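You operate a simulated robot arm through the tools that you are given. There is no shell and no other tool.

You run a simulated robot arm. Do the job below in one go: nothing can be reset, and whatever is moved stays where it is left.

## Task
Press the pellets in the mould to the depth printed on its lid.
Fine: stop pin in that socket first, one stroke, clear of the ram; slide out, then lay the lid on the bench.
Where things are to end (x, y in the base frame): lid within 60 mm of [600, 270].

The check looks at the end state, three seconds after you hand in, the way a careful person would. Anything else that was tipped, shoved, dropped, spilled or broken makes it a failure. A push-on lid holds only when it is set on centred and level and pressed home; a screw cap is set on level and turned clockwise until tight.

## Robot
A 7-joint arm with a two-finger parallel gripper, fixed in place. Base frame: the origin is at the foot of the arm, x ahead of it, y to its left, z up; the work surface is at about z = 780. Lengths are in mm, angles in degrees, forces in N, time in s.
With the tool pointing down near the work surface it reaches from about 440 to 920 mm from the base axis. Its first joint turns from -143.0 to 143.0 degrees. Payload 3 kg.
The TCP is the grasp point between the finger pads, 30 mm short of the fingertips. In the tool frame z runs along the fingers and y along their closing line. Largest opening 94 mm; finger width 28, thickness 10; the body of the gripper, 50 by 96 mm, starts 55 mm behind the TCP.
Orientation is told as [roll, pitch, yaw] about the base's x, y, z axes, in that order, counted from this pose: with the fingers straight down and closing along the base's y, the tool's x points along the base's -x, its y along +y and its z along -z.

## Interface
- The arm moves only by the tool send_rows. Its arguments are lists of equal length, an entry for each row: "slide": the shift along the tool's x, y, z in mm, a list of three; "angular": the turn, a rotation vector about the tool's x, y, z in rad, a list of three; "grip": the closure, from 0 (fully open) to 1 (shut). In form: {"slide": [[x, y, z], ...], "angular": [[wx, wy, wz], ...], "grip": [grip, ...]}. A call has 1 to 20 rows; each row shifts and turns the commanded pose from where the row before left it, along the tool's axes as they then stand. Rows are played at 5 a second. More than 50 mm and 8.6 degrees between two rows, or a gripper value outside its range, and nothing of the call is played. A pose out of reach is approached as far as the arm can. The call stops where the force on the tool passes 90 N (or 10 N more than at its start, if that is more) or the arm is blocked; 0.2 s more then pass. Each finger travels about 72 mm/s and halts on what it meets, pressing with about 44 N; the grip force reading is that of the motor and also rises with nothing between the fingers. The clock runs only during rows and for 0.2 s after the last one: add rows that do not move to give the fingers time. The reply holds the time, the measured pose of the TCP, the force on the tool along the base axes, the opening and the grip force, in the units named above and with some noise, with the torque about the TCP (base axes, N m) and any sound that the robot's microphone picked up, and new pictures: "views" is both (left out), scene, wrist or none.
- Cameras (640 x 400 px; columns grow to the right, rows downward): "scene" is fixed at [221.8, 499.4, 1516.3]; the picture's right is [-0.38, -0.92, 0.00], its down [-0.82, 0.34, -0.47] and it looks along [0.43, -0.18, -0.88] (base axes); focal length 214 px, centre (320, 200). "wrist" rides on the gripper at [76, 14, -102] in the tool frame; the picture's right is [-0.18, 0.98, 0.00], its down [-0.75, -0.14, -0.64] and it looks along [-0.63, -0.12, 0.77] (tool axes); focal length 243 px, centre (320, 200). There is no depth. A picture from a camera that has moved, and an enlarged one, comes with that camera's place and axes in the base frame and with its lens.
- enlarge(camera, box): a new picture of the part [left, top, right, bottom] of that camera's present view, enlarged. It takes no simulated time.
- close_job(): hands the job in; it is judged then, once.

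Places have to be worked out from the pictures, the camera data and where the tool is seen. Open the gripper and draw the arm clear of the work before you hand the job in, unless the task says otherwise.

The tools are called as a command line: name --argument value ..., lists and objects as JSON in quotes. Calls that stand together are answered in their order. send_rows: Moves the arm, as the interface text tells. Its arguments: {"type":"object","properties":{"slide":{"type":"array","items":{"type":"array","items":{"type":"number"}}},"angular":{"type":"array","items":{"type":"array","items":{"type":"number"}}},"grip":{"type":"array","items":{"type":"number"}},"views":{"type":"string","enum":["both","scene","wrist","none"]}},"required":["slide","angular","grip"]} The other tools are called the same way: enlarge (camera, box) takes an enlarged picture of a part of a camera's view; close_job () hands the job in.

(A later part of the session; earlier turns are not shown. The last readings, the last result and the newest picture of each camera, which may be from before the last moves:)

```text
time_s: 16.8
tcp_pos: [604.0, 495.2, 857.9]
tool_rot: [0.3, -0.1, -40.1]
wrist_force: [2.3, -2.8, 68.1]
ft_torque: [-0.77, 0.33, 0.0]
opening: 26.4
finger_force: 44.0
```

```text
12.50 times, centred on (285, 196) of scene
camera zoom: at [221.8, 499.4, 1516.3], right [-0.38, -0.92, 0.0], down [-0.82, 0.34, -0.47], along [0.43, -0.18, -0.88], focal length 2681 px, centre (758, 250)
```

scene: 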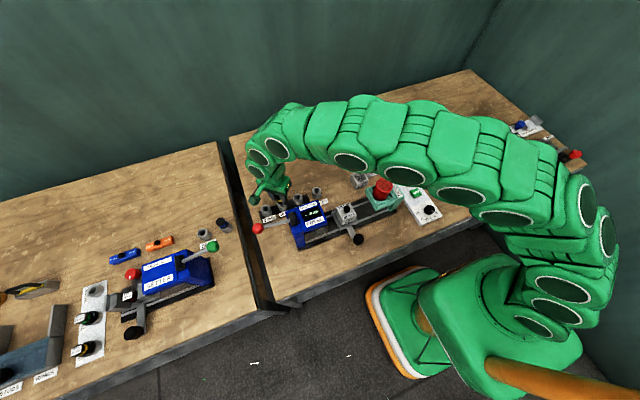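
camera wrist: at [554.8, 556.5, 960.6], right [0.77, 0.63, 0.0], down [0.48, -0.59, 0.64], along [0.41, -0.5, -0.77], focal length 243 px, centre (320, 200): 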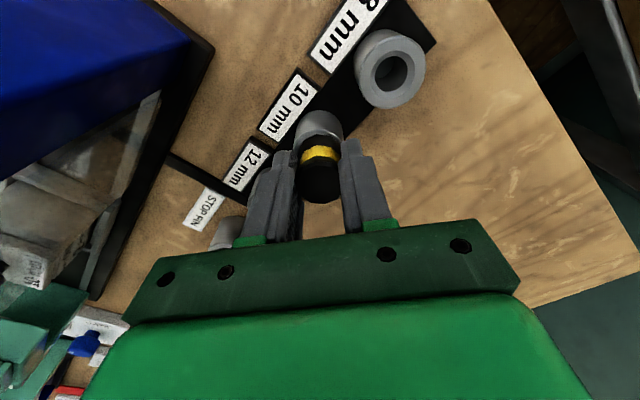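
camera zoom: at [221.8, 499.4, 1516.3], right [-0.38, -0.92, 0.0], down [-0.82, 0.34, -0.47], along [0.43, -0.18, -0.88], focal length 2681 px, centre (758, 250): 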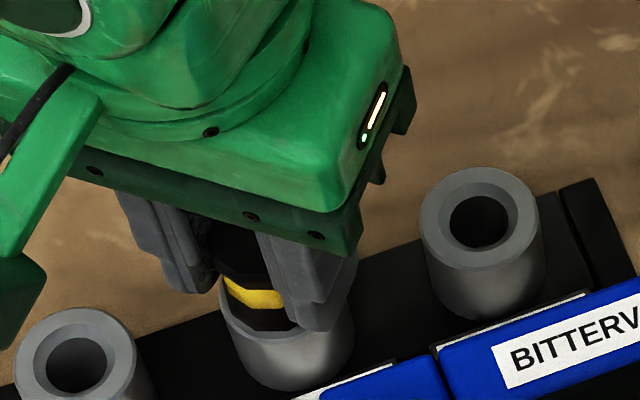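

It's firmly bottomed (68 N). I'll relax the downward push, open the fingers slightly and rise straight up.

send_rows --slide '[[0, 0, -2], [0, 0, -1], [0, 0, 0], [0, 0, 0], [0, 0, 0], [0, 0, -10], [0, 0, -20], [0, 0, -30], [0, 0, -30], [0, 0, 0]]' --angular '[[0, 0, 0], [0, 0, 0], [0, 0, 0], [0, 0, 0], [0, 0, 0], [0, 0, 0], [0, 0, 0], [0, 0, 0], [0, 0, 0], [0, 0, 0]]' --grip '[1, 1, 0.7, 0.45, 0.45, 0.45, 0.45, 0.45, 0.45, 0.45]'

enlarge --camera "wrist" --box '[264, 60, 376, 130]'

enlarge --camera "scene" --box '[250, 170, 340, 242]'

```text
time_s: 19.0
tcp_pos: [602.4, 494.5, 946.2]
tool_rot: [0.1, 0.0, -40.1]
wrist_force: [0.1, 0.9, -0.5]
ft_torque: [0.03, -0.02, 0.04]
opening: 51.7
finger_force: 0.0
camera wrist: at [553.1, 554.9, 1050.0], right [0.77, 0.63, 0.0], down [0.49, -0.59, 0.64], along [0.41, -0.5, -0.77], focal length 243 px, centre (320, 200)
```

scene: 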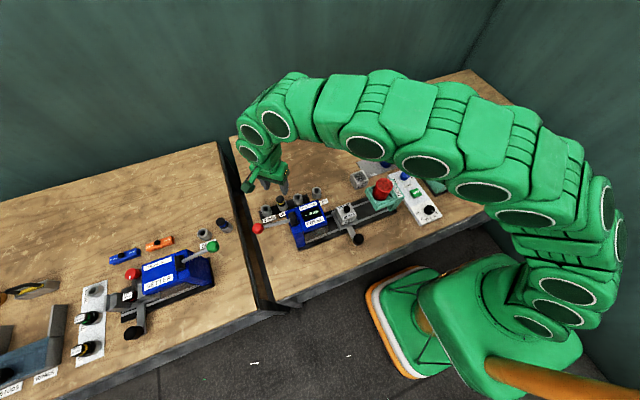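
wrist: 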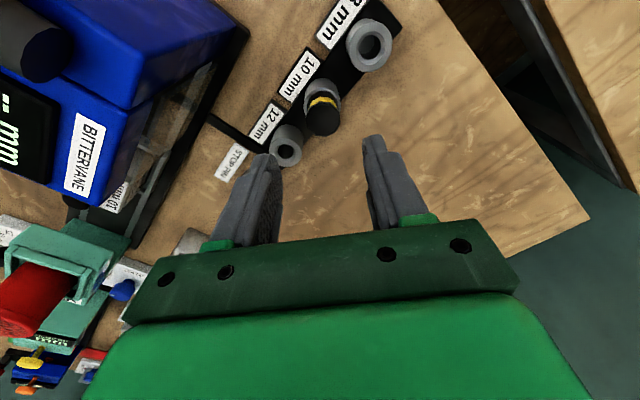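

```text
5.71 times, centred on (320, 95) of wrist
camera zoom: at [553.1, 554.9, 1050.0], right [0.77, 0.63, 0.0], down [0.49, -0.59, 0.64], along [0.41, -0.5, -0.77], focal length 1386 px, centre (320, 800)
```

zoom: 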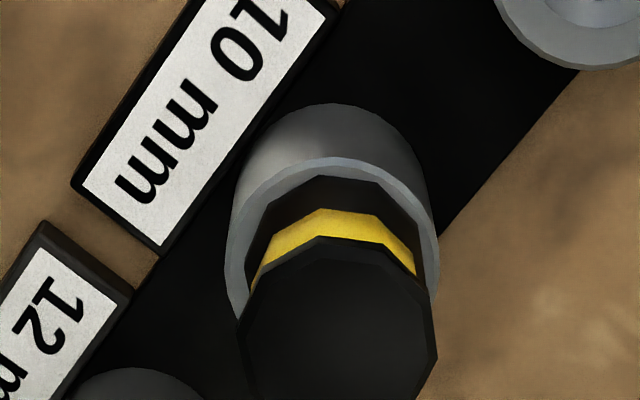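

```text
5.56 times, centred on (295, 206) of scene
camera zoom: at [221.8, 499.4, 1516.3], right [-0.38, -0.92, 0.0], down [-0.82, 0.34, -0.47], along [0.43, -0.18, -0.88], focal length 1192 px, centre (459, 167)
```

zoom: 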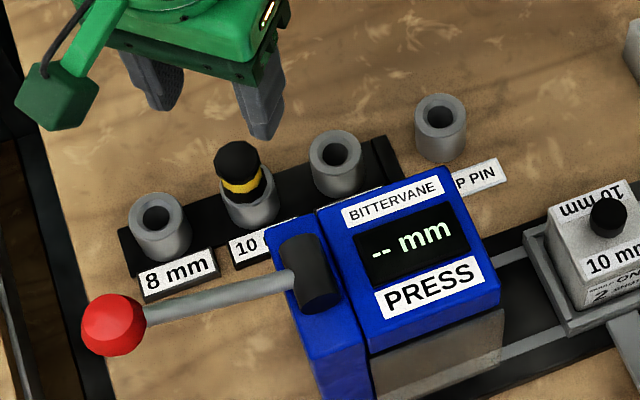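

The pin stands in the 10 mm socket. Next is the carriage handle, near (380, 290): I'll rise, unwind the yaw, and fly over to look at it.

send_rows --slide '[[0, 0, -40], [0, 0, -40], [0, 0, -20], [0, 0, 0], [0, 0, 0], [31, -29.1, 0], [31, -29.1, 0], [31, -29.1, 0], [31, -29.1, 0], [31, -29.1, 0], [31, -29.1, 0], [31, -29.1, 0], [0, 0, 0], [0, 0, 0]]' --angular '[[0, 0, -0.14], [0, 0, -0.14], [0, 0, -0.14], [0, 0, -0.14], [0, 0, -0.14], [0, 0, 0], [0, 0, 0], [0, 0, 0], [0, 0, 0], [0, 0, 0], [0, 0, 0], [0, 0, 0], [0, 0, 0], [0, 0, 0]]' --grip '[0.45, 0.45, 0.45, 0.3, 0, 0, 0, 0, 0, 0, 0, 0, 0, 0]'

enlarge --camera "wrist" --box '[200, 0, 520, 200]'

enlarge --camera "scene" --box '[300, 190, 400, 270]'

```text
time_s: 22.0
tcp_pos: [383.0, 288.9, 1046.5]
tool_rot: [0.0, 0.1, 0.0]
wrist_force: [0.0, -0.3, 0.6]
ft_torque: [0.0, 0.02, 0.0]
opening: 94.0
finger_force: 0.1
camera wrist: at [308.4, 304.4, 1149.3], right [0.18, 0.98, 0.0], down [0.75, -0.14, 0.64], along [0.63, -0.12, -0.77], focal length 243 px, centre (320, 200)
```

scene: 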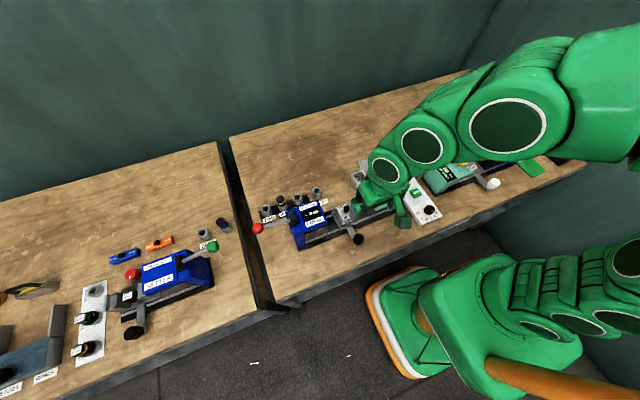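
wrist: 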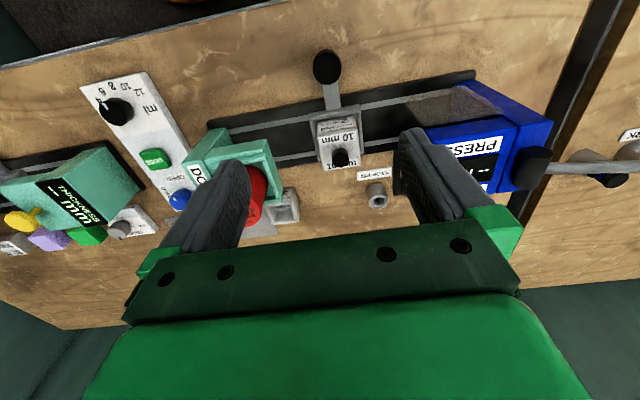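

```text
2.00 times, centred on (360, 100) of wrist
camera zoom: at [308.4, 304.4, 1149.3], right [0.18, 0.98, 0.0], down [0.75, -0.14, 0.64], along [0.63, -0.12, -0.77], focal length 485 px, centre (240, 400)
```

zoom: 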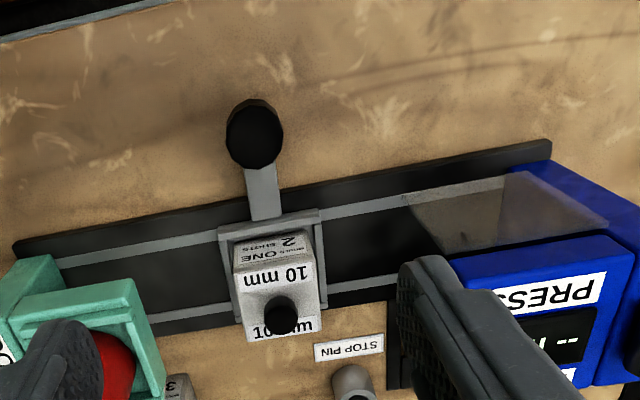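

```text
5.00 times, centred on (350, 230) of scene
camera zoom: at [221.8, 499.4, 1516.3], right [-0.38, -0.92, 0.0], down [-0.82, 0.34, -0.47], along [0.43, -0.18, -0.88], focal length 1072 px, centre (170, 50)
```

zoom: 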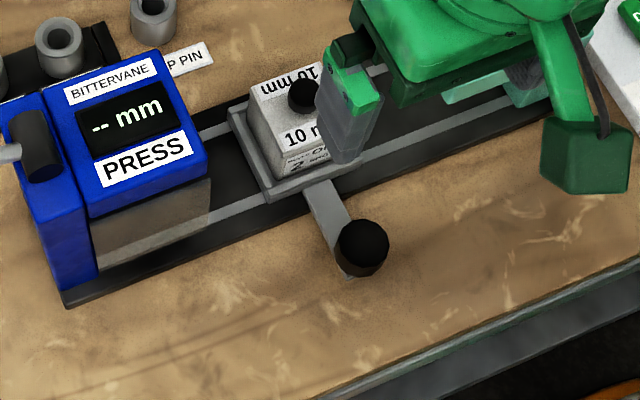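

The handle knob triangulates to roughly (372, 302) with its top near z 841. I'll lower to z≈905 above it and look again.

send_rows --slide '[[3, 3.5, 36], [3, 3.5, 36], [3, 3, 35], [2, 3, 34], [0, 0, 0], [0, 0, 0]]' --angular '[[0, 0, 0], [0, 0, 0], [0, 0, 0], [0, 0, 0], [0, 0, 0], [0, 0, 0]]' --grip '[0, 0, 0, 0, 0, 0]'

enlarge --camera "wrist" --box '[200, 40, 440, 190]'

enlarge --camera "scene" --box '[320, 200, 400, 264]'

```text
time_s: 23.4
tcp_pos: [373.4, 303.6, 905.1]
tool_rot: [0.0, 0.0, 0.0]
wrist_force: [-0.4, 0.1, -0.3]
ft_torque: [0.02, -0.01, 0.0]
opening: 93.8
finger_force: 0.1
camera wrist: at [298.8, 319.6, 1006.9], right [0.18, 0.98, 0.0], down [0.75, -0.14, 0.64], along [0.63, -0.12, -0.77], focal length 243 px, centre (320, 200)
```

scene: 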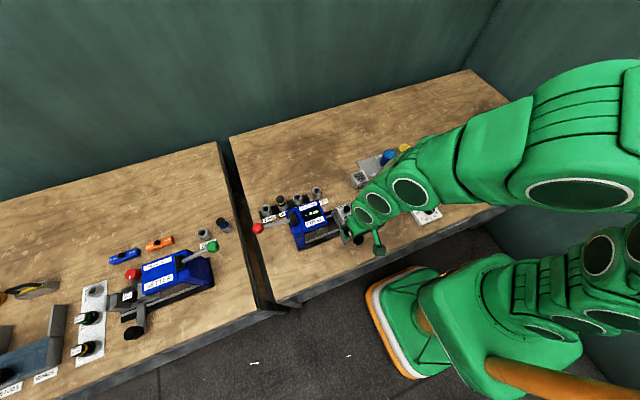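
wrist: 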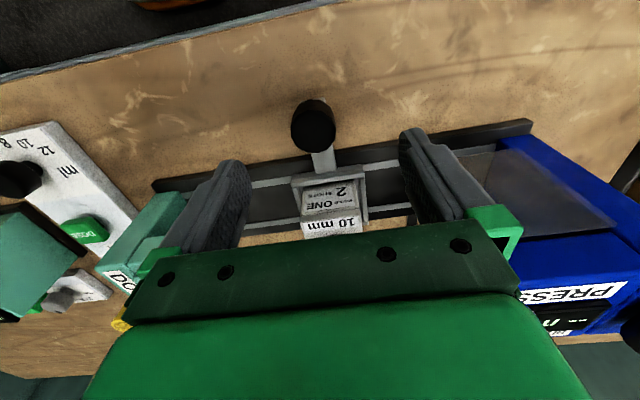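

```text
2.67 times, centred on (320, 115) of wrist
camera zoom: at [298.8, 319.6, 1006.9], right [0.18, 0.98, 0.0], down [0.75, -0.14, 0.64], along [0.63, -0.12, -0.77], focal length 647 px, centre (320, 427)
```

zoom: 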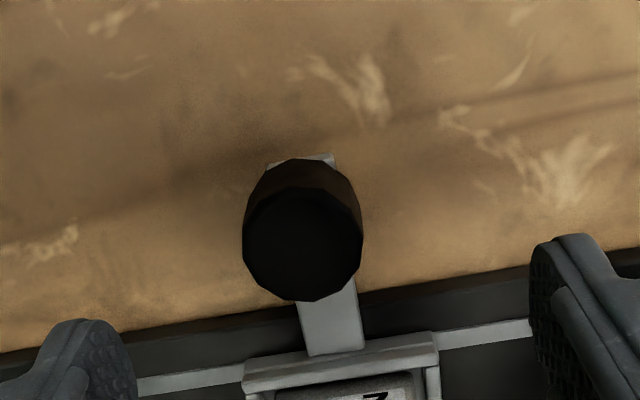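

```text
6.25 times, centred on (360, 232) of scene
camera zoom: at [221.8, 499.4, 1516.3], right [-0.38, -0.92, 0.0], down [-0.82, 0.34, -0.47], along [0.43, -0.18, -0.88], focal length 1340 px, centre (70, 0)
```

zoom: 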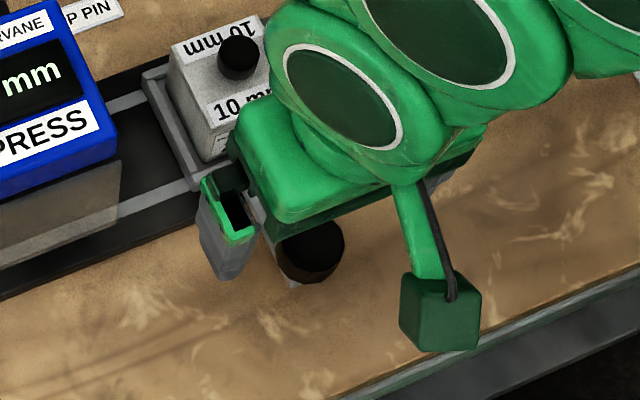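

Knob: axis about (370.5, 300), top z≈841, dia ≈32 mm. I'll centre over it, lower so fingertips are near z 818, and close on it.

send_rows --slide '[[2.8, -3.8, 15], [0, 0, 20], [0, 0, 21], [0, 0, 0], [0, 0, 0]]' --angular '[[0, 0, 0], [0, 0, 0], [0, 0, 0], [0, 0, 0], [0, 0, 0]]' --grip '[0, 0, 0, 0, 0]'

enlarge --camera "wrist" --box '[200, 60, 440, 210]'

```text
time_s: 24.6
tcp_pos: [372.6, 299.7, 847.6]
tool_rot: [0.1, 0.0, 0.1]
wrist_force: [1.0, -0.1, 0.3]
ft_torque: [0.01, 0.0, -0.01]
opening: 94.0
finger_force: 0.0
camera wrist: at [296.4, 315.4, 951.1], right [0.18, 0.98, 0.0], down [0.75, -0.14, 0.64], along [0.63, -0.12, -0.77], focal length 243 px, centre (320, 200)
```

scene: 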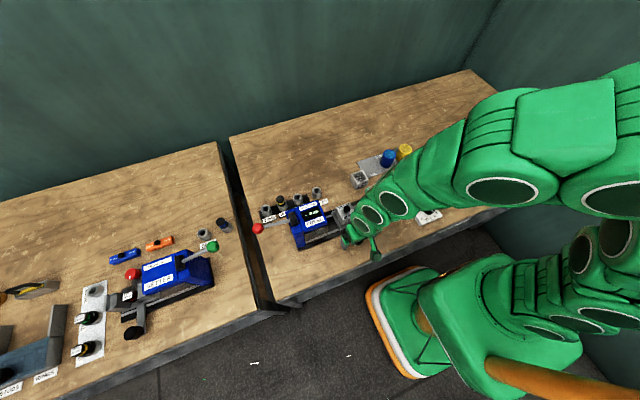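
wrist: 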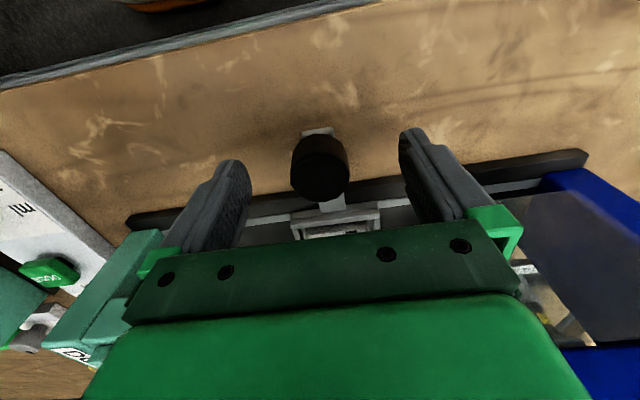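

```text
2.67 times, centred on (320, 135) of wrist
camera zoom: at [296.4, 315.4, 951.1], right [0.18, 0.98, 0.0], down [0.75, -0.14, 0.64], along [0.63, -0.12, -0.77], focal length 647 px, centre (320, 373)
```

zoom: 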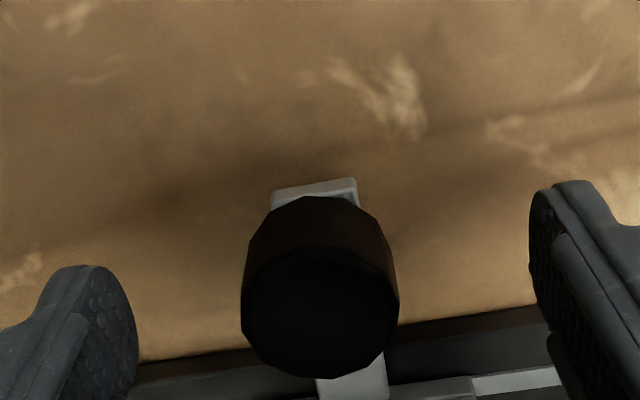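

The fingers straddle the knob evenly. Closing on it.

send_rows --slide '[[0, 0, 0], [0, 0, 0], [0, 0, 0], [0, 0, 0], [0, 0, 0]]' --angular '[[0, 0, 0], [0, 0, 0], [0, 0, 0], [0, 0, 0], [0, 0, 0]]' --grip '[0.3, 0.6, 1, 1, 1]' --views "wrist"

```text
time_s: 25.8
tcp_pos: [373.5, 300.6, 847.4]
tool_rot: [0.0, 0.0, 0.0]
wrist_force: [-1.0, -0.9, -1.8]
ft_torque: [0.53, 0.01, -0.01]
opening: 33.4
finger_force: 44.5
camera wrist: at [296.4, 315.4, 951.1], right [0.18, 0.98, 0.0], down [0.75, -0.14, 0.64], along [0.63, -0.12, -0.77], focal length 243 px, centre (320, 200)
```

wrist: 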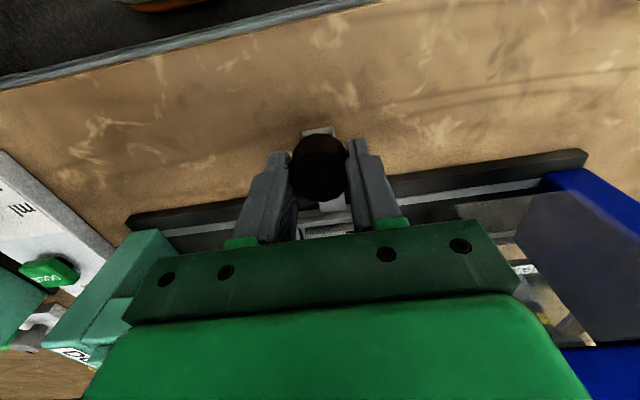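

The handle is gripped (33.4 mm). I'll slide the carriage 40 mm toward the press and check forces and movement.

send_rows --slide '[[0, 5, 0], [0, 10, 0], [0, 10, 0], [0, 10, 0], [0, 5, 0], [0, 0, 0]]' --angular '[[0, 0, 0], [0, 0, 0], [0, 0, 0], [0, 0, 0], [0, 0, 0], [0, 0, 0]]' --grip '[1, 1, 1, 1, 1, 1]'

enlarge --camera "scene" --box '[270, 170, 400, 270]'

```text
time_s: 27.2
tcp_pos: [372.3, 339.2, 848.8]
tool_rot: [0.0, 0.0, 0.0]
wrist_force: [17.0, -1.0, -25.7]
ft_torque: [0.55, -0.41, 0.02]
opening: 33.5
finger_force: 44.4
camera wrist: at [296.1, 355.0, 952.2], right [0.18, 0.98, 0.0], down [0.75, -0.14, 0.64], along [0.63, -0.12, -0.77], focal length 243 px, centre (320, 200)
```

scene: 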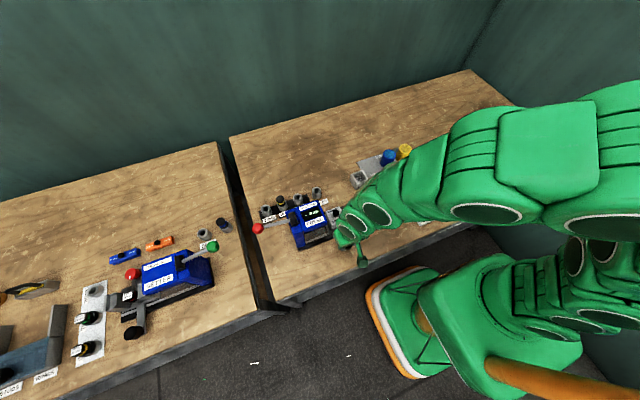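
wrist: 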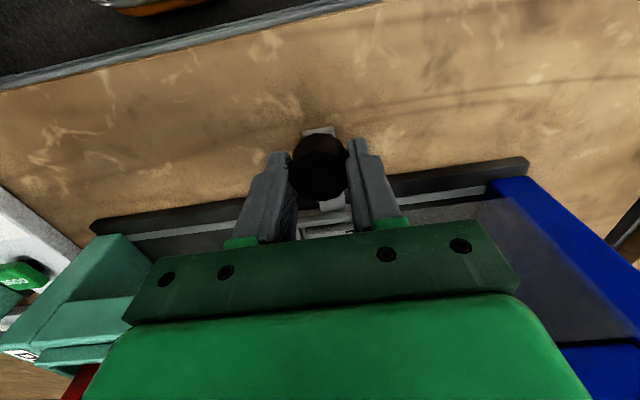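

```text
4.00 times, centred on (335, 220) of scene
camera zoom: at [221.8, 499.4, 1516.3], right [-0.38, -0.92, 0.0], down [-0.82, 0.34, -0.47], along [0.43, -0.18, -0.88], focal length 858 px, centre (260, 120)
```

zoom: 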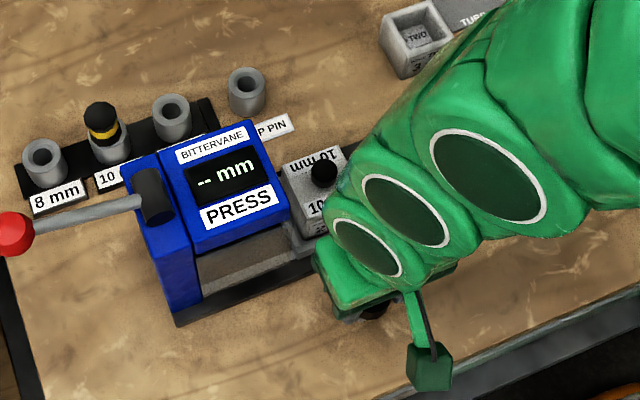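

The carriage is sliding. There is some side load (+17 N x, −26 N z) from slight misalignment with the rail, so I'll ease +1 mm in x and 1.5 mm down, and continue with a small x drift.

send_rows --slide '[[-1, 0, 1.5], [-0.2, 8, 0], [-0.25, 10, 0], [-0.25, 10, 0], [-0.2, 8, 0], [0, 0, 0]]' --angular '[[0, 0, 0], [0, 0, 0], [0, 0, 0], [0, 0, 0], [0, 0, 0], [0, 0, 0]]' --grip '[1, 1, 1, 1, 1, 1]'

enlarge --camera "scene" --box '[270, 170, 400, 270]'

```text
time_s: 28.6
tcp_pos: [372.6, 375.8, 847.8]
tool_rot: [0.1, 0.0, -0.1]
wrist_force: [-33.7, -0.3, 19.4]
ft_torque: [0.56, 0.84, 0.0]
opening: 33.3
finger_force: 44.6
camera wrist: at [297.1, 391.0, 951.0], right [0.18, 0.98, 0.0], down [0.75, -0.14, 0.64], along [0.63, -0.12, -0.77], focal length 243 px, centre (320, 200)
```

scene: 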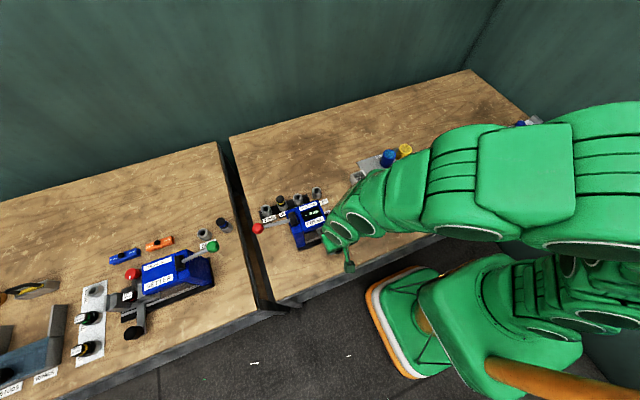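
wrist: 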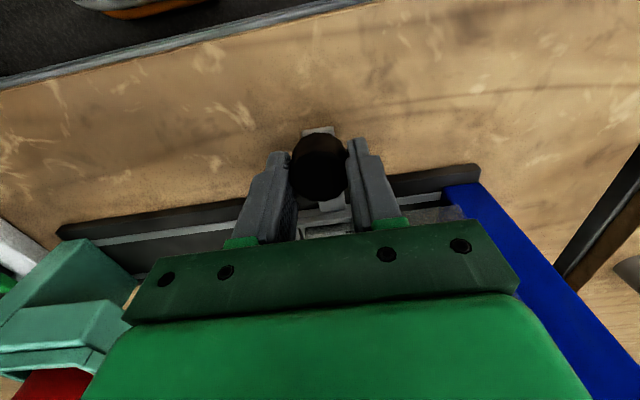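

```text
4.00 times, centred on (335, 220) of scene
camera zoom: at [221.8, 499.4, 1516.3], right [-0.38, -0.92, 0.0], down [-0.82, 0.34, -0.47], along [0.43, -0.18, -0.88], focal length 858 px, centre (260, 120)
```

zoom: 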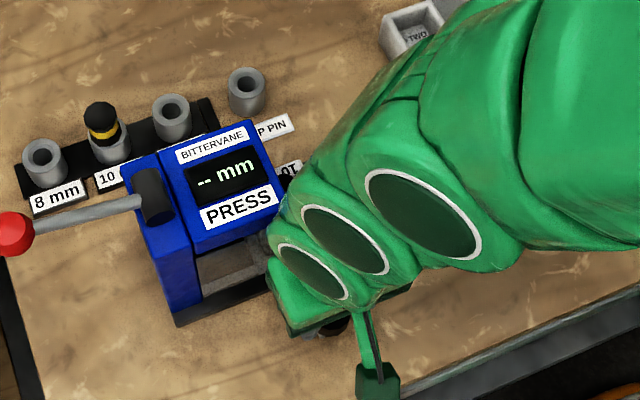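

The rail is essentially parallel to y, so I overcorrected. I'll back off 1.3 mm in x and 0.65 mm in z, and continue straight +y.

send_rows --slide '[[1.3, 0, -0.65], [0, 8, 0], [0, 8, 0], [0, 8, 0], [0, 6, 0], [0, 0, 0]]' --angular '[[0, 0, 0], [0, 0, 0], [0, 0, 0], [0, 0, 0], [0, 0, 0], [0, 0, 0]]' --grip '[1, 1, 1, 1, 1, 1]'

enlarge --camera "scene" --box '[270, 170, 400, 270]'

```text
time_s: 30.0
tcp_pos: [372.2, 405.6, 849.1]
tool_rot: [-0.1, -0.1, 0.0]
wrist_force: [20.7, 1.3, -26.2]
ft_torque: [-0.68, -0.32, 0.11]
opening: 33.4
finger_force: 45.0
camera wrist: at [296.7, 421.4, 952.0], right [0.18, 0.98, 0.0], down [0.75, -0.14, 0.64], along [0.63, -0.12, -0.77], focal length 243 px, centre (320, 200)
```

scene: 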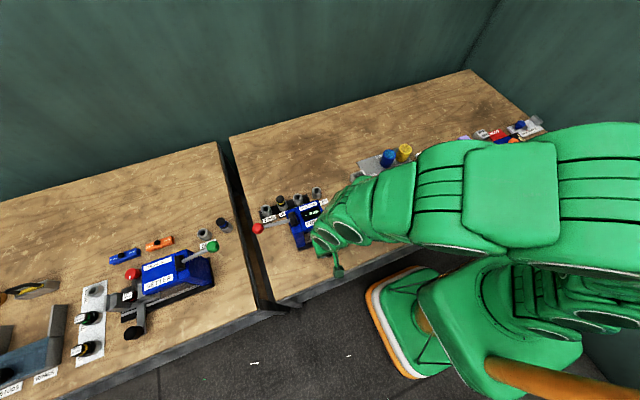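
wrist: 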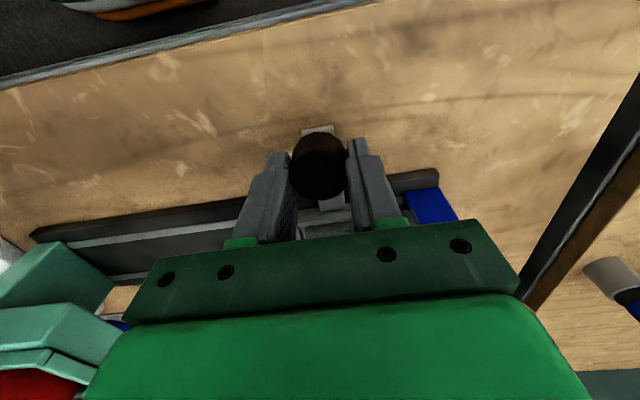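

```text
4.00 times, centred on (335, 220) of scene
camera zoom: at [221.8, 499.4, 1516.3], right [-0.38, -0.92, 0.0], down [-0.82, 0.34, -0.47], along [0.43, -0.18, -0.88], focal length 858 px, centre (260, 120)
```

zoom: 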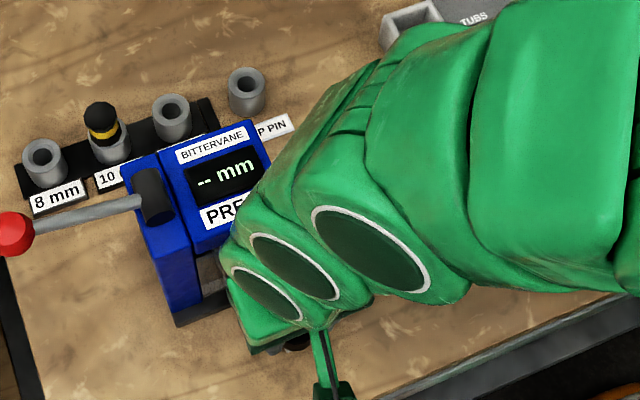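

Motion is fine (y force ≈1 N). I'll relieve the side load and advance another 16 mm in smaller steps, watching for an end stop.

send_rows --slide '[[-0.6, 0, 0.5], [0, 4, 0], [0, 4, 0], [0, 4, 0], [0, 4, 0], [0, 0, 0]]' --angular '[[0, 0, 0], [0, 0, 0], [0, 0, 0], [0, 0, 0], [0, 0, 0], [0, 0, 0]]' --grip '[1, 1, 1, 1, 1, 1]'

enlarge --camera "wrist" --box '[200, 100, 520, 300]'

```text
time_s: 31.4
tcp_pos: [372.0, 419.6, 847.8]
tool_rot: [-0.1, 0.1, 0.1]
wrist_force: [11.4, -48.7, 37.9]
ft_torque: [-0.82, -0.21, 0.08]
opening: 33.7
finger_force: 45.4
camera wrist: at [296.7, 435.9, 950.8], right [0.18, 0.98, 0.0], down [0.75, -0.14, 0.64], along [0.63, -0.12, -0.77], focal length 243 px, centre (320, 200)
```

scene: 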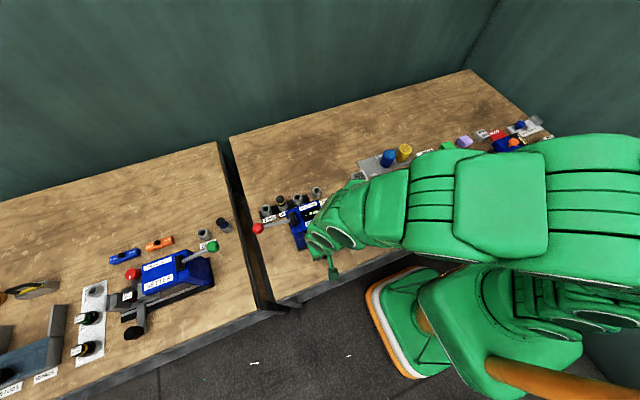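
wrist: 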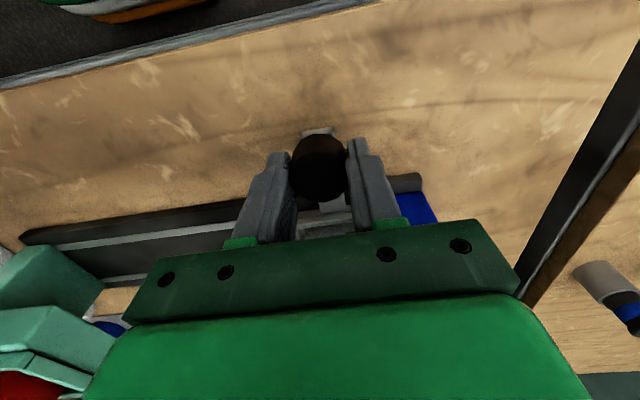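

```text
2.00 times, centred on (360, 200) of wrist
camera zoom: at [296.7, 435.9, 950.8], right [0.18, 0.98, 0.0], down [0.75, -0.14, 0.64], along [0.63, -0.12, -0.77], focal length 485 px, centre (240, 200)
```

zoom: 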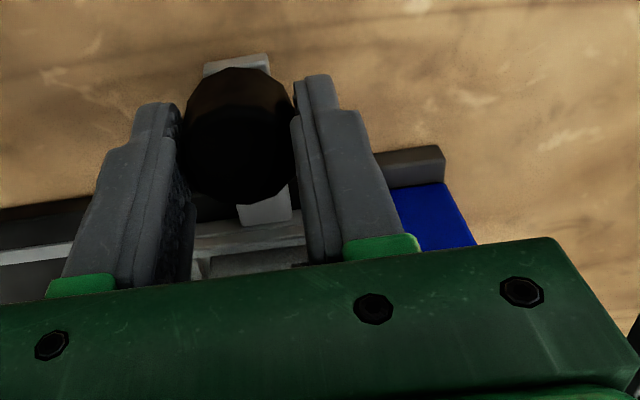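

Force −49 N in y shows the carriage hit its end stop at y≈420. I'll relax the command (not pulling back the carriage), then open and rise.

send_rows --slide '[[-0.4, -1.2, -1.0], [0, 0, 0], [0, 0, 0]]' --angular '[[0, 0, 0], [0, 0, 0], [0, 0, 0]]' --grip '[1, 1, 1]' --views "none"

```text
time_s: 32.2
tcp_pos: [372.6, 421.3, 848.1]
tool_rot: [-0.3, 0.2, 0.0]
wrist_force: [-2.2, -32.0, -37.8]
ft_torque: [0.08, 0.08, 0.0]
opening: 33.9
finger_force: 44.7
```

Still lightly preloaded against the stop, which is good for releasing without pulling it back. I'll open the fingers and rise.

send_rows --slide '[[0, 0, 0.5], [0, 0, 0], [0, 0, 0], [0, 0, 0], [0, 0, 0], [0, 0, -20], [0, 0, -30], [0, 0, -40], [0, 0, -40], [0, 0, 0]]' --angular '[[0, 0, 0], [0, 0, 0], [0, 0, 0], [0, 0, 0], [0, 0, 0], [0, 0, 0], [0, 0, 0], [0, 0, 0], [0, 0, 0], [0, 0, 0]]' --grip '[0.6, 0.4, 0.2, 0, 0, 0, 0, 0, 0, 0]'

enlarge --camera "wrist" --box '[200, 0, 520, 200]'

enlarge --camera "scene" --box '[250, 170, 380, 270]'

```text
time_s: 34.4
tcp_pos: [372.5, 420.9, 983.1]
tool_rot: [0.0, 0.0, 0.0]
wrist_force: [0.7, -0.5, 0.3]
ft_torque: [0.0, 0.0, -0.02]
opening: 94.1
finger_force: 0.0
camera wrist: at [296.0, 436.8, 1086.3], right [0.18, 0.98, 0.0], down [0.75, -0.14, 0.64], along [0.63, -0.12, -0.77], focal length 243 px, centre (320, 200)
```

scene: 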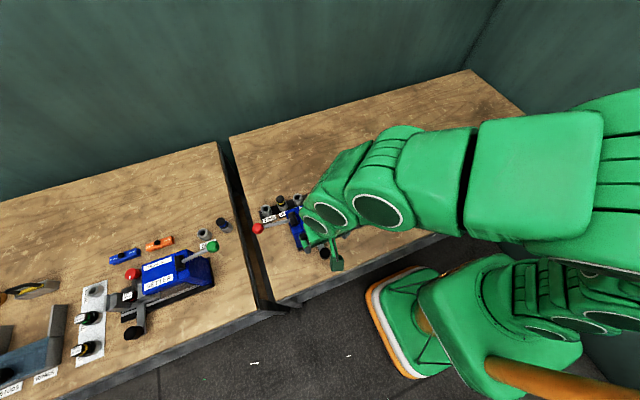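
wrist: 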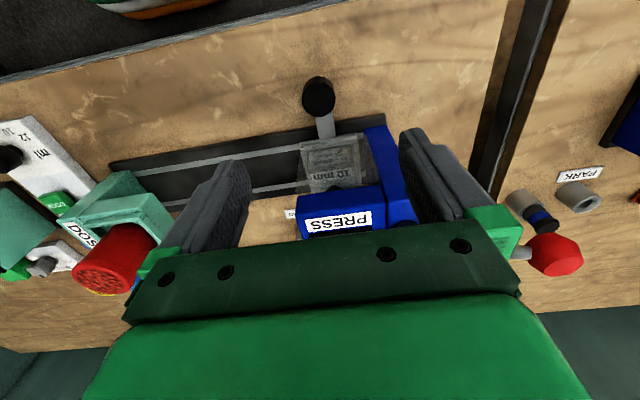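

```text
2.00 times, centred on (360, 100) of wrist
camera zoom: at [296.0, 436.8, 1086.3], right [0.18, 0.98, 0.0], down [0.75, -0.14, 0.64], along [0.63, -0.12, -0.77], focal length 485 px, centre (240, 400)
```

zoom: 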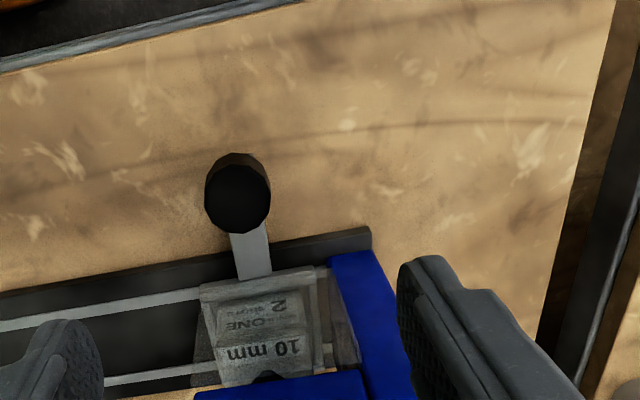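

```text
4.00 times, centred on (315, 220) of scene
camera zoom: at [221.8, 499.4, 1516.3], right [-0.38, -0.92, 0.0], down [-0.82, 0.34, -0.47], along [0.43, -0.18, -0.88], focal length 858 px, centre (340, 120)
```

zoom: 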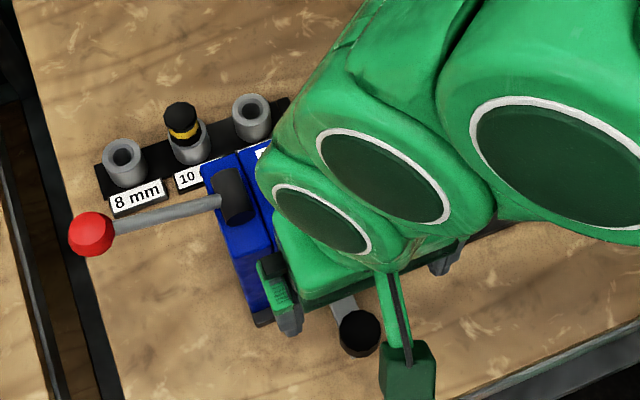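

The carriage is under the press with the mould inside. Next is the lever, whose red knob is near (464, 574, 985). I'll rise, move above it and yaw −90° so the fingers close along x (parallel to the lever's pivot axis) with the camera on the outer side.

send_rows --slide '[[0, 0, -50], [0, 0, -50], [-23, 41.3, 0], [-23, 41.3, 0], [-23, 41.3, 0], [-23, 41.3, 0], [0, 0, 0], [0, 0, 0], [0, 0, 0], [0, 0, 0], [0, 0, 0], [0, 0, 0], [0, 0, 0], [0, 0, 0], [0, 0, 0], [0, 0, 0], [0, 0, 0], [0, 0, 0], [0, 0, 0]]' --angular '[[0, 0, 0], [0, 0, 0], [0, 0, 0], [0, 0, 0], [0, 0, 0], [0, 0, 0], [0, 0, 0.1428], [0, 0, 0.1428], [0, 0, 0.1428], [0, 0, 0.1428], [0, 0, 0.1428], [0, 0, 0.1428], [0, 0, 0.1428], [0, 0, 0.1428], [0, 0, 0.1428], [0, 0, 0.1428], [0, 0, 0.1428], [0, 0, 0], [0, 0, 0]]' --grip '[0, 0, 0, 0, 0, 0, 0, 0, 0, 0, 0, 0, 0, 0, 0, 0, 0, 0, 0]'

enlarge --camera "wrist" --box '[200, 0, 520, 200]'

enlarge --camera "scene" --box '[240, 170, 370, 270]'

```text
time_s: 38.4
tcp_pos: [465.1, 586.2, 1077.5]
tool_rot: [0.0, 0.1, -90.0]
wrist_force: [0.0, 0.1, 0.0]
ft_torque: [0.01, 0.02, 0.0]
opening: 93.9
finger_force: 0.1
camera wrist: at [479.8, 663.9, 1181.5], right [0.98, -0.18, 0.0], down [-0.14, -0.75, 0.64], along [-0.12, -0.63, -0.77], focal length 243 px, centre (320, 200)
```

scene: 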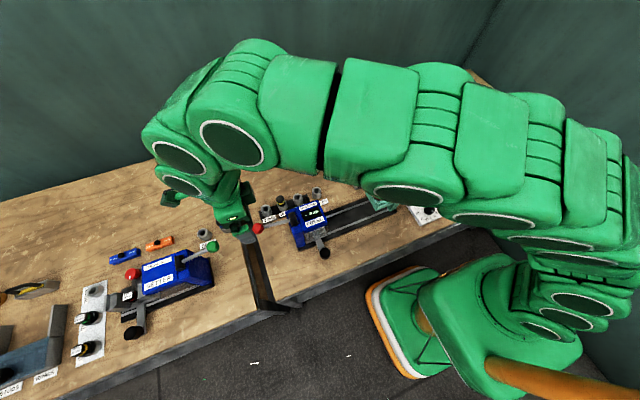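
wrist: 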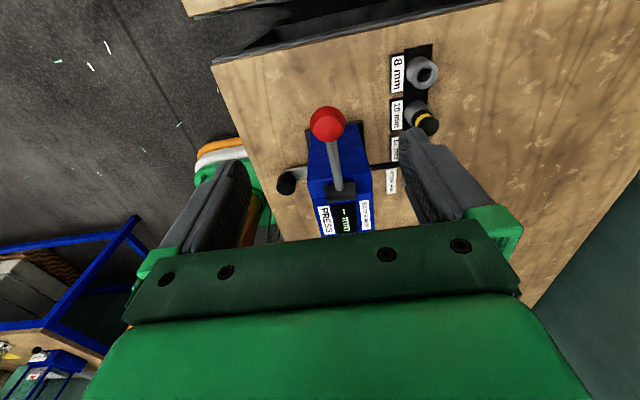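

```text
2.00 times, centred on (360, 100) of wrist
camera zoom: at [479.8, 663.9, 1181.5], right [0.98, -0.18, 0.0], down [-0.14, -0.75, 0.64], along [-0.12, -0.63, -0.77], focal length 485 px, centre (240, 400)
```

zoom: 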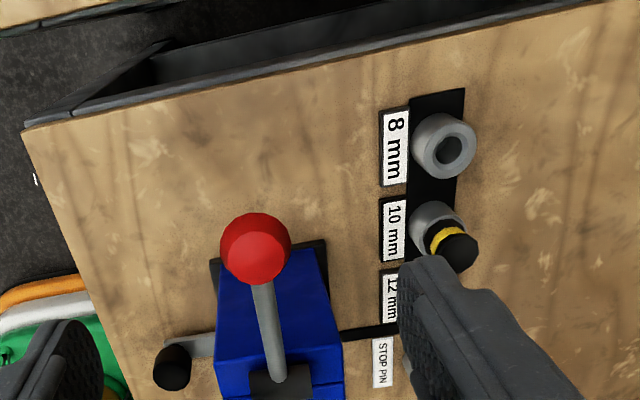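

```text
4.00 times, centred on (305, 220) of scene
camera zoom: at [221.8, 499.4, 1516.3], right [-0.38, -0.92, 0.0], down [-0.82, 0.34, -0.47], along [0.43, -0.18, -0.88], focal length 858 px, centre (380, 120)
```

zoom: 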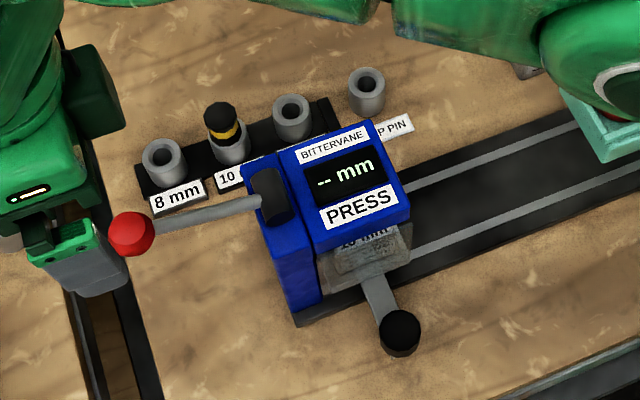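

The yaw worked; the knob is about (471, 576, 975) and the hub about (470, 480, 951), so the lever sits roughly 15° above horizontal. I'll descend partway over the knob and re-check centring.

send_rows --slide '[[-6, 2.5, 20], [-6, 2.5, 20], [0, 0, 20], [0, 0, 0], [0, 0, 0]]' --angular '[[0, 0, 0], [0, 0, 0], [0, 0, 0], [0, 0, 0], [0, 0, 0]]' --grip '[0, 0, 0, 0, 0]'

enlarge --camera "wrist" --box '[200, 60, 440, 210]'

enlarge --camera "scene" --box '[220, 180, 320, 260]'

```text
time_s: 39.6
tcp_pos: [470.5, 576.0, 1017.3]
tool_rot: [0.0, 0.0, -90.0]
wrist_force: [-0.2, -0.3, -0.2]
ft_torque: [0.01, 0.01, -0.03]
opening: 93.7
finger_force: 0.0
camera wrist: at [484.2, 652.4, 1120.1], right [0.98, -0.18, 0.0], down [-0.14, -0.75, 0.64], along [-0.12, -0.63, -0.77], focal length 243 px, centre (320, 200)
```

scene: 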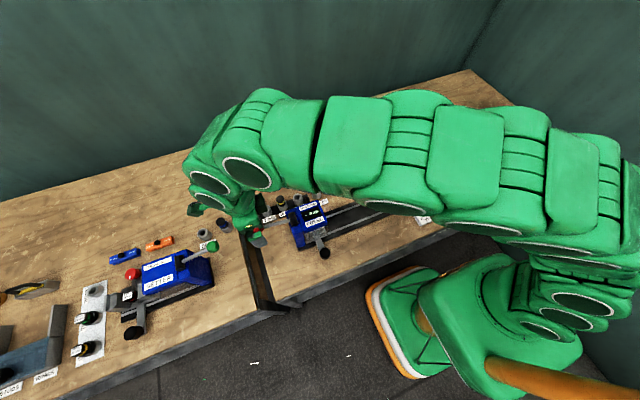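
wrist: 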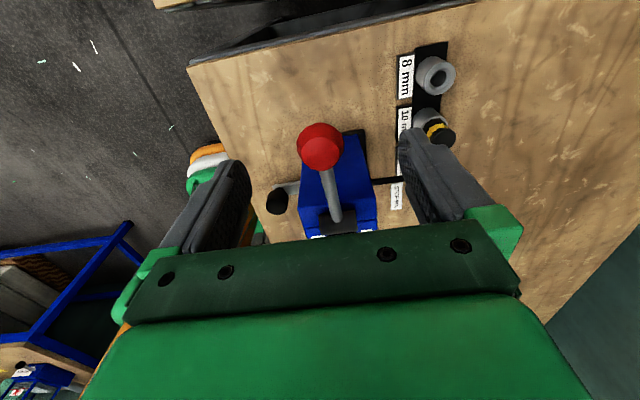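

```text
2.67 times, centred on (320, 135) of wrist
camera zoom: at [484.2, 652.4, 1120.1], right [0.98, -0.18, 0.0], down [-0.14, -0.75, 0.64], along [-0.12, -0.63, -0.77], focal length 647 px, centre (320, 373)
```

zoom: 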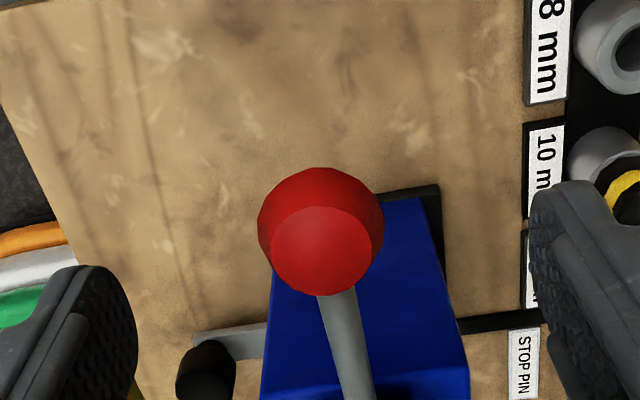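

```text
5.00 times, centred on (270, 220) of scene
camera zoom: at [221.8, 499.4, 1516.3], right [-0.38, -0.92, 0.0], down [-0.82, 0.34, -0.47], along [0.43, -0.18, -0.88], focal length 1072 px, centre (570, 100)
```

zoom: 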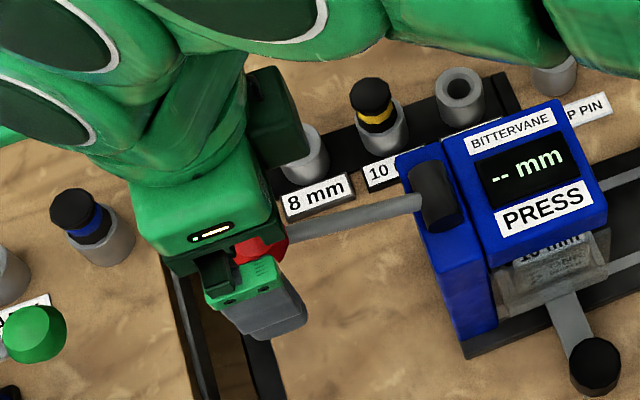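

The knob is nearly centred between the fingers. I'll lower 45 mm, shift 4 mm in −y, and view once more before gripping.

send_rows --slide '[[-2, -0.5, 15], [-2, 0, 15], [0, 0, 15], [0, 0, 0], [0, 0, 0]]' --angular '[[0, 0, 0], [0, 0, 0], [0, 0, 0], [0, 0, 0], [0, 0, 0]]' --grip '[0, 0, 0, 0, 0]'

enlarge --camera "wrist" --box '[200, 80, 440, 230]'

enlarge --camera "scene" --box '[220, 180, 320, 260]'

```text
time_s: 40.8
tcp_pos: [468.8, 571.0, 973.0]
tool_rot: [0.0, 0.0, -90.1]
wrist_force: [0.3, -0.3, 0.0]
ft_torque: [0.01, 0.01, -0.01]
opening: 94.0
finger_force: 0.1
camera wrist: at [483.7, 647.5, 1076.0], right [0.98, -0.18, 0.0], down [-0.14, -0.75, 0.64], along [-0.12, -0.63, -0.77], focal length 243 px, centre (320, 200)
```

scene: 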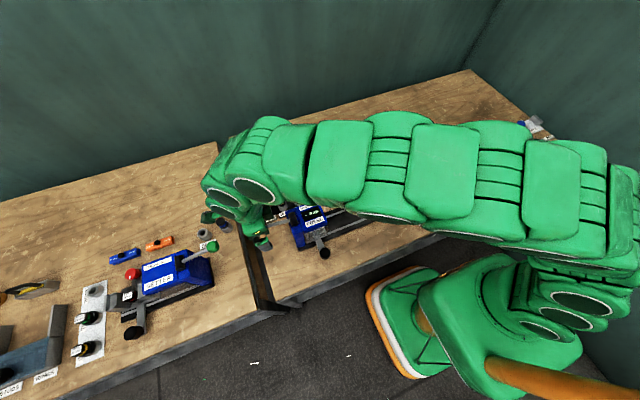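
wrist: 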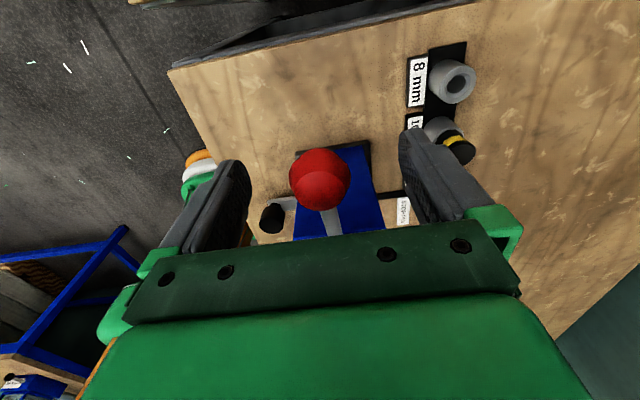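

```text
2.67 times, centred on (320, 155) of wrist
camera zoom: at [483.7, 647.5, 1076.0], right [0.98, -0.18, 0.0], down [-0.14, -0.75, 0.64], along [-0.12, -0.63, -0.77], focal length 647 px, centre (320, 320)
```

zoom: 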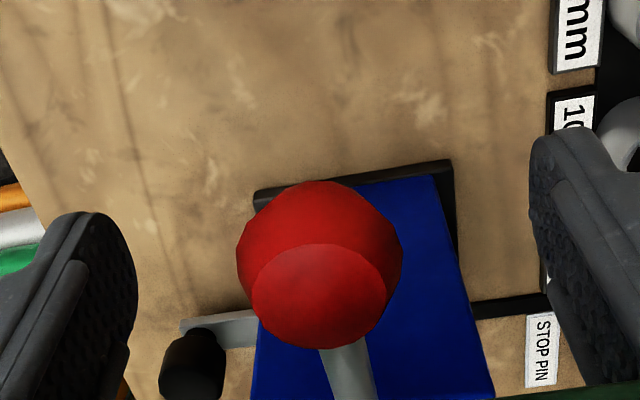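

```text
5.00 times, centred on (270, 220) of scene
camera zoom: at [221.8, 499.4, 1516.3], right [-0.38, -0.92, 0.0], down [-0.82, 0.34, -0.47], along [0.43, -0.18, -0.88], focal length 1072 px, centre (570, 100)
```

zoom: 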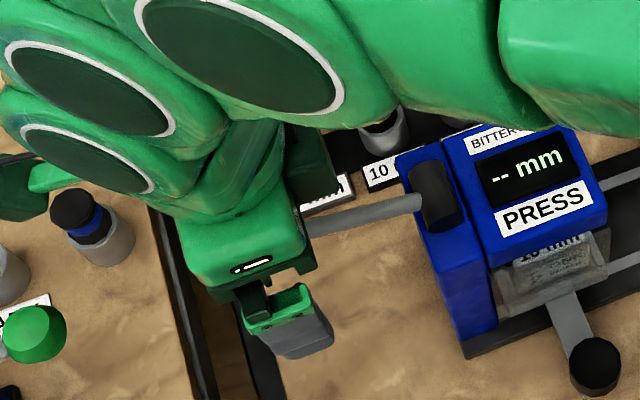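

The knob centre is at TCP height, about 5 mm toward +y. I'll shift +5 mm in y and close on it.

send_rows --slide '[[5, 0.6, 0], [0, 0, 0], [0, 0, 0], [0, 0, 0], [0, 0, 0], [0, 0, 0]]' --angular '[[0, 0, 0], [0, 0, 0], [0, 0, 0], [0, 0, 0], [0, 0, 0], [0, 0, 0]]' --grip '[0, 0.3, 0.6, 1, 1, 1]'

enlarge --camera "wrist" --box '[200, 80, 440, 230]'

```text
time_s: 42.2
tcp_pos: [468.7, 576.9, 973.4]
tool_rot: [0.0, 0.1, -90.0]
wrist_force: [8.2, 0.7, -1.2]
ft_torque: [0.04, 0.06, -0.06]
opening: 31.3
finger_force: 45.1
camera wrist: at [484.7, 652.2, 1076.2], right [0.98, -0.18, 0.0], down [-0.14, -0.75, 0.64], along [-0.12, -0.63, -0.77], focal length 243 px, centre (320, 200)
```

scene: 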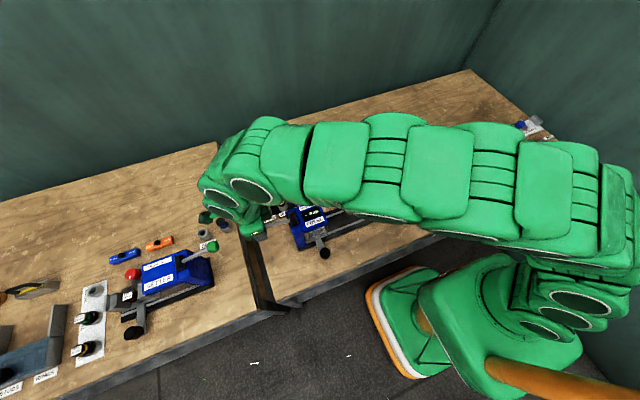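
wrist: 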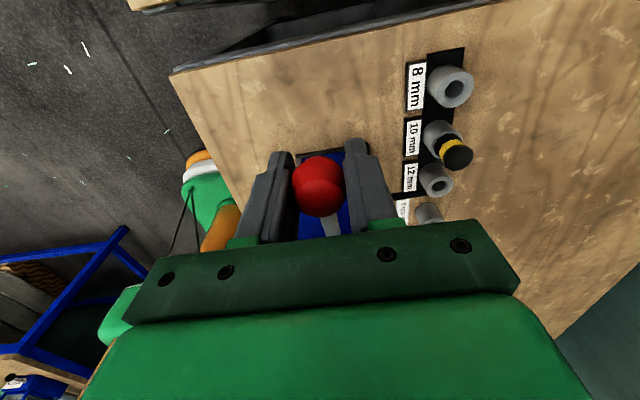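

```text
2.67 times, centred on (320, 155) of wrist
camera zoom: at [484.7, 652.2, 1076.2], right [0.98, -0.18, 0.0], down [-0.14, -0.75, 0.64], along [-0.12, -0.63, -0.77], focal length 647 px, centre (320, 320)
```

zoom: 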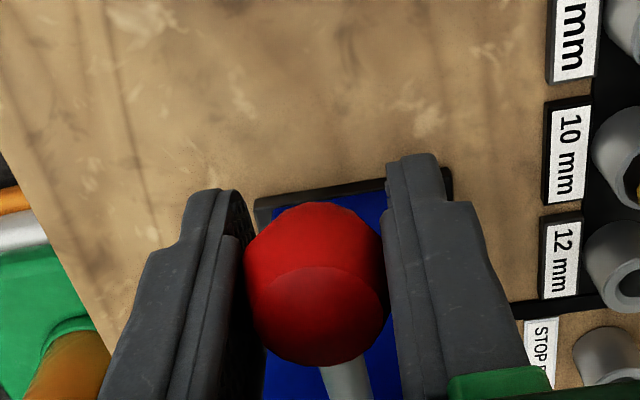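

Gripped (31.3 mm). I'll begin pushing the lever down along its arc in small steps and watch the force.

send_rows --slide '[[1.0, 0, 5.1], [0.8, 0, 5.2], [0, 0, 0]]' --angular '[[0, 0, 0], [0, 0, 0], [0, 0, 0]]' --grip '[1, 1, 1]' --views "none"

enlarge --camera "scene" --box '[220, 180, 350, 280]'

```text
time_s: 43.0
tcp_pos: [470.3, 576.8, 963.2]
tool_rot: [0.0, 0.0, -90.0]
wrist_force: [9.2, -1.6, 10.6]
ft_torque: [-0.97, -0.06, -0.01]
opening: 30.9
finger_force: 45.9
```

```text
4.00 times, centred on (285, 230) of scene
camera zoom: at [221.8, 499.4, 1516.3], right [-0.38, -0.92, 0.0], down [-0.82, 0.34, -0.47], along [0.43, -0.18, -0.88], focal length 858 px, centre (460, 80)
```

zoom: 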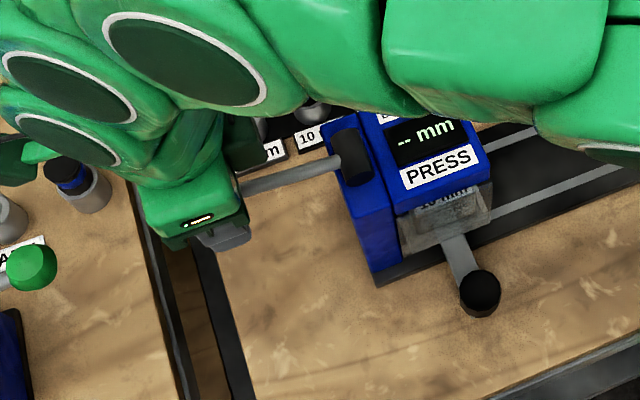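

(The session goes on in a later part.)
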